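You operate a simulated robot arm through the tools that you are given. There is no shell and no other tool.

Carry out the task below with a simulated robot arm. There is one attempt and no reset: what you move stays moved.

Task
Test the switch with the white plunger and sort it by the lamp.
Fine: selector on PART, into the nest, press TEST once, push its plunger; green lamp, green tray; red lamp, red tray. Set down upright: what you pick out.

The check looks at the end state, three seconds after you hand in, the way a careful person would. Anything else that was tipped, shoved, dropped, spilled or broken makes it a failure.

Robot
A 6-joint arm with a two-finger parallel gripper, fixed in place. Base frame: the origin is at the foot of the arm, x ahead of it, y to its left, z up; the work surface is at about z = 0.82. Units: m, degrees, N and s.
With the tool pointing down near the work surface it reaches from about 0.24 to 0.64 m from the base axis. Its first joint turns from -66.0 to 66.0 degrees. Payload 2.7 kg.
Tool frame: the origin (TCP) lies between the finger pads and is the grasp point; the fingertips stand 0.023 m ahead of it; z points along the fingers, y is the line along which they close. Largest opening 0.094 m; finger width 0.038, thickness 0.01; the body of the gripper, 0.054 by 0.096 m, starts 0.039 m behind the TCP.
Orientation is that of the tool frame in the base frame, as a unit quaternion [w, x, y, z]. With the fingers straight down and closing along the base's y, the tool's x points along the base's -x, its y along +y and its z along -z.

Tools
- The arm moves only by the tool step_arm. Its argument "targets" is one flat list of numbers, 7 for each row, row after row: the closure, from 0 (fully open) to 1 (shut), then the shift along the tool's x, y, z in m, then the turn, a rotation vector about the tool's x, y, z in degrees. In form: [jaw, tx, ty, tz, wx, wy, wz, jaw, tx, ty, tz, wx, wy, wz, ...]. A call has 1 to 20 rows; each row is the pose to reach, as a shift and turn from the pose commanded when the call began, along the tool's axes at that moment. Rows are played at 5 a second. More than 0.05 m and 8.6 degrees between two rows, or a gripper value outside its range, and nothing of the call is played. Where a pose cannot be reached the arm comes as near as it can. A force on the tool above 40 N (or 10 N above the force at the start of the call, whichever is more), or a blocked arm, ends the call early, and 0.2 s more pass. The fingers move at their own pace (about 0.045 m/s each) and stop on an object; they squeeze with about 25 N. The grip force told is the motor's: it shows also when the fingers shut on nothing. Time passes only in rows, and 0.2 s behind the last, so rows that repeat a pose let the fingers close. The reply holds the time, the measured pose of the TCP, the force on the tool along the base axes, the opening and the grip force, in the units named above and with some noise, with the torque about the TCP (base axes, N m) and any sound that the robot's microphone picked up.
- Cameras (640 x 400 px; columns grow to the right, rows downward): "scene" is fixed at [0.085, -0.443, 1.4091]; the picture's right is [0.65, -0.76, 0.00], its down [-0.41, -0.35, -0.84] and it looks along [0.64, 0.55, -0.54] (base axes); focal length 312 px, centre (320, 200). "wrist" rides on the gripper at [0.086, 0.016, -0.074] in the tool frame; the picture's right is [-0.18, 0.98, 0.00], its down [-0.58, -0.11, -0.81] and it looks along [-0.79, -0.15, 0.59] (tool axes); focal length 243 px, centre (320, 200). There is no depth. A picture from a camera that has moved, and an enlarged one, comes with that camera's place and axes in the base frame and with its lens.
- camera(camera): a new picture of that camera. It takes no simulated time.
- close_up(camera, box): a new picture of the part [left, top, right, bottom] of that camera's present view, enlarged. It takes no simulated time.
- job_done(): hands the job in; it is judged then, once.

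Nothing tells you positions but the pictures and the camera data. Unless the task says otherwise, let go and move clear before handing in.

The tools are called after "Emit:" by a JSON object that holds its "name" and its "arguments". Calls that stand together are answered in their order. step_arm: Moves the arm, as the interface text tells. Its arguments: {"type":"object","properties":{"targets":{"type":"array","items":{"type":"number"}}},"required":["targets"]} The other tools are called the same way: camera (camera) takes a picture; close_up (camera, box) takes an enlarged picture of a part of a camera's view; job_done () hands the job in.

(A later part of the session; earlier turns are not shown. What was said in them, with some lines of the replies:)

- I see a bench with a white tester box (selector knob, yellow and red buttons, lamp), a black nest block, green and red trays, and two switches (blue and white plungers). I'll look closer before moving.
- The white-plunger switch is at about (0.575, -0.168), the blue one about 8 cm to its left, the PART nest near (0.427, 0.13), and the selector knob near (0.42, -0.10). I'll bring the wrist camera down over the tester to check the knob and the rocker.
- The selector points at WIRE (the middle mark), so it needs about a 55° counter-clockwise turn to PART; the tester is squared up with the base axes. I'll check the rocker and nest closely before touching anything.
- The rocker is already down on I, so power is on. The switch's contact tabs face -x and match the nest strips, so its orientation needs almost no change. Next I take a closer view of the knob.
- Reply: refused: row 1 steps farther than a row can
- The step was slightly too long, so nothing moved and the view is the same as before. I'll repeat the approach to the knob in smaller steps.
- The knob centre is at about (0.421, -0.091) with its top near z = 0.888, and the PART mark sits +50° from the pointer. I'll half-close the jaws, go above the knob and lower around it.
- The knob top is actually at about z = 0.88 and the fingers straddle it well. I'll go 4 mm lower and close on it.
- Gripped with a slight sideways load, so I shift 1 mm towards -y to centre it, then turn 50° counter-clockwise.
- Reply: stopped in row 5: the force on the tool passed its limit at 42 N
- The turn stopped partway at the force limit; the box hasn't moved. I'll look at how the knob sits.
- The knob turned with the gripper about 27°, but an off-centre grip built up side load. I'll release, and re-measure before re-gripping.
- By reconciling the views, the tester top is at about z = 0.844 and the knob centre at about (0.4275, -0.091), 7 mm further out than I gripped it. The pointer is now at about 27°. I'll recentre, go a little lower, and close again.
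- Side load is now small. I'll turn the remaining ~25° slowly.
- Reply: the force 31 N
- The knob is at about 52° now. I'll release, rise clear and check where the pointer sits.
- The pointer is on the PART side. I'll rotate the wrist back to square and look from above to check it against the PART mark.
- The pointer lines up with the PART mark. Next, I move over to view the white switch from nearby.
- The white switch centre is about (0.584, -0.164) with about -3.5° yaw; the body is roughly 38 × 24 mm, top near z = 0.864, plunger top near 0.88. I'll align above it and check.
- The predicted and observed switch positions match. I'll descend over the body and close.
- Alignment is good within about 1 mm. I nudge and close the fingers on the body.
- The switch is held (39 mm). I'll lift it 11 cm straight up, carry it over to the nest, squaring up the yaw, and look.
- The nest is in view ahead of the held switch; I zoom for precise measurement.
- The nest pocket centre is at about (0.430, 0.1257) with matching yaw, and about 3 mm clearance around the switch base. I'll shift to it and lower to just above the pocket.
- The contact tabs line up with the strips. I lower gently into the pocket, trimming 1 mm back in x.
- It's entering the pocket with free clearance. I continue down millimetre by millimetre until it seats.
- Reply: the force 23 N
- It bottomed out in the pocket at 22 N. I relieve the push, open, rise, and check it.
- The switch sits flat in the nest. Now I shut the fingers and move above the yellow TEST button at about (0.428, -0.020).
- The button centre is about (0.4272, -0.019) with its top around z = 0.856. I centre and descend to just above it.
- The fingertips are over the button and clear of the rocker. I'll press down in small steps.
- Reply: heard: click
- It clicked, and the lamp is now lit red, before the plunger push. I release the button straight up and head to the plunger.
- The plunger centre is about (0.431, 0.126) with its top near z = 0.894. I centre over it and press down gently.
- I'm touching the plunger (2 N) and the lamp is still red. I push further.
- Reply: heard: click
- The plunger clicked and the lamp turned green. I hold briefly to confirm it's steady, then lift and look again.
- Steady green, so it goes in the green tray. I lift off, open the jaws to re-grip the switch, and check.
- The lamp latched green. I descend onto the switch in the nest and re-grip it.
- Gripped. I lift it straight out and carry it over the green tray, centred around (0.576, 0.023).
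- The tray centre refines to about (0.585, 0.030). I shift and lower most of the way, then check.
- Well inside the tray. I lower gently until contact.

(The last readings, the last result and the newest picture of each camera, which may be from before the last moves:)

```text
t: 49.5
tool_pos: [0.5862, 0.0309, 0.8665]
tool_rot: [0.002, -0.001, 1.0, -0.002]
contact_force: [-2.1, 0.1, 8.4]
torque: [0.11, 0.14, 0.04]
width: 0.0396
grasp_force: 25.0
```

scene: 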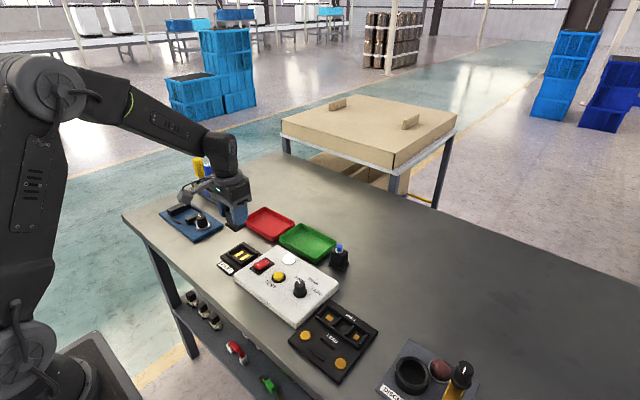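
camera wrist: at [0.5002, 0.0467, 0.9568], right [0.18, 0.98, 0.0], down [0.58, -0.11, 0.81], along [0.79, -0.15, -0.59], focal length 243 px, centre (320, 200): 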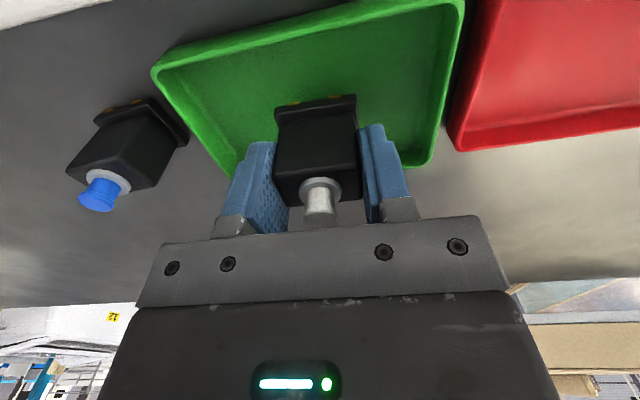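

It has touched down on the tray floor (8 N). I open and rise straight up.

Emit:
{"name": "step_arm", "arguments": {"targets": [0.75, 0, 0, -0.0005, 0, 0, 0, 0.6, 0, 0, -0.0005, 0, 0, 0, 0.4, 0, 0, -0.0005, 0, 0, 0, 0.4, 0, 0, -0.0005, 0, 0, 0, 0.4, 0, 0, -0.0005, 0, 0, 0, 0.4, 0, 0, -0.02, 0, 0, 0, 0.4, 0, 0, -0.06, 0, 0, 0, 0.4, 0, 0, -0.1, 0, 0, 0, 0.4, 0, 0, -0.14, 0, 0, 0, 0.4, 0.04, 0, -0.16, 0, 0, 0, 0.4, 0.08, 0, -0.17, 0, 0, 0, 0.4, 0.1, 0, -0.17, 0, 0, 0, 0.4, 0.1, 0, -0.17, 0, 0, 0]}}

Emit:
{"name": "camera", "arguments": {"camera": "scene"}}

Emit:
{"name": "close_up", "arguments": {"camera": "scene", "box": [220, 200, 380, 310]}}

Emit:
{"name": "camera", "arguments": {"camera": "wrist"}}

```text
t: 52.3
tool_pos: [0.4843, 0.031, 1.0378]
tool_rot: [0.001, 0.0, 1.0, -0.001]
contact_force: [0.3, -0.2, -0.3]
torque: [-0.01, -0.01, -0.02]
width: 0.0561
grasp_force: 0.1
```

```text
taken
```

scene: 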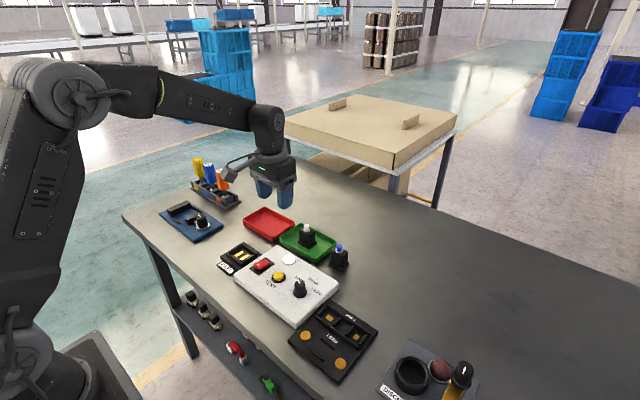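

```text
3.64 times, centred on (300, 255) of scene
camera zoom: at [0.085, -0.443, 1.4091], right [0.65, -0.76, 0.0], down [-0.41, -0.35, -0.84], along [0.64, 0.55, -0.54], focal length 1135 px, centre (393, 0)
```

zoom: 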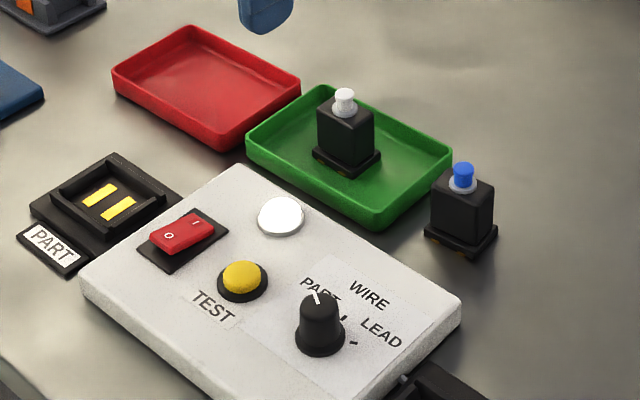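

```text
taken
camera wrist: at [0.3972, 0.047, 1.1117], right [0.18, 0.98, 0.0], down [0.58, -0.11, 0.81], along [0.79, -0.15, -0.59], focal length 243 px, centre (320, 200)
```

wrist: 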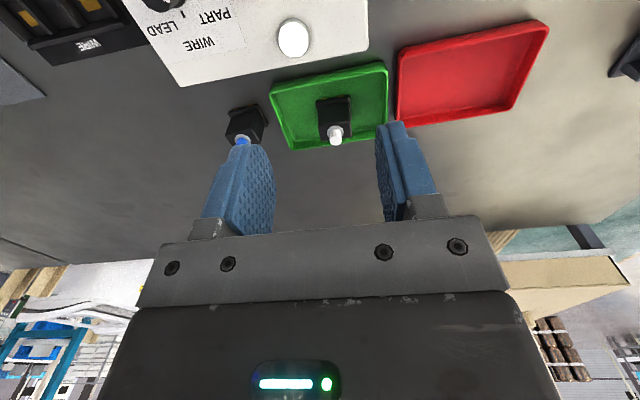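

The white-plunger switch stands upright in the green tray, nothing else has moved, and the gripper is open and clear. I hand in.

Emit:
{"name": "job_done", "arguments": {}}

```text
The job is handed in.
```

The switch with the white plunger tested good and now stands upright in the green tray. I've handed the job in, but no verdict came back.

- **Selector:** it was on WIRE, so I turned it to PART. My first grip was off-centre and hit the force limit partway round, so I released, re-centred and finished the turn. The tester box did not move.
- **Test:** I seated the switch in the nest and pressed TEST once; the lamp lit red. When I pushed the plunger it clicked, and the lamp turned green and stayed green.
- **Final check:** in the last pictures the blue-plunger switch, both trays and the tester were where they started. The gripper was open and clear.
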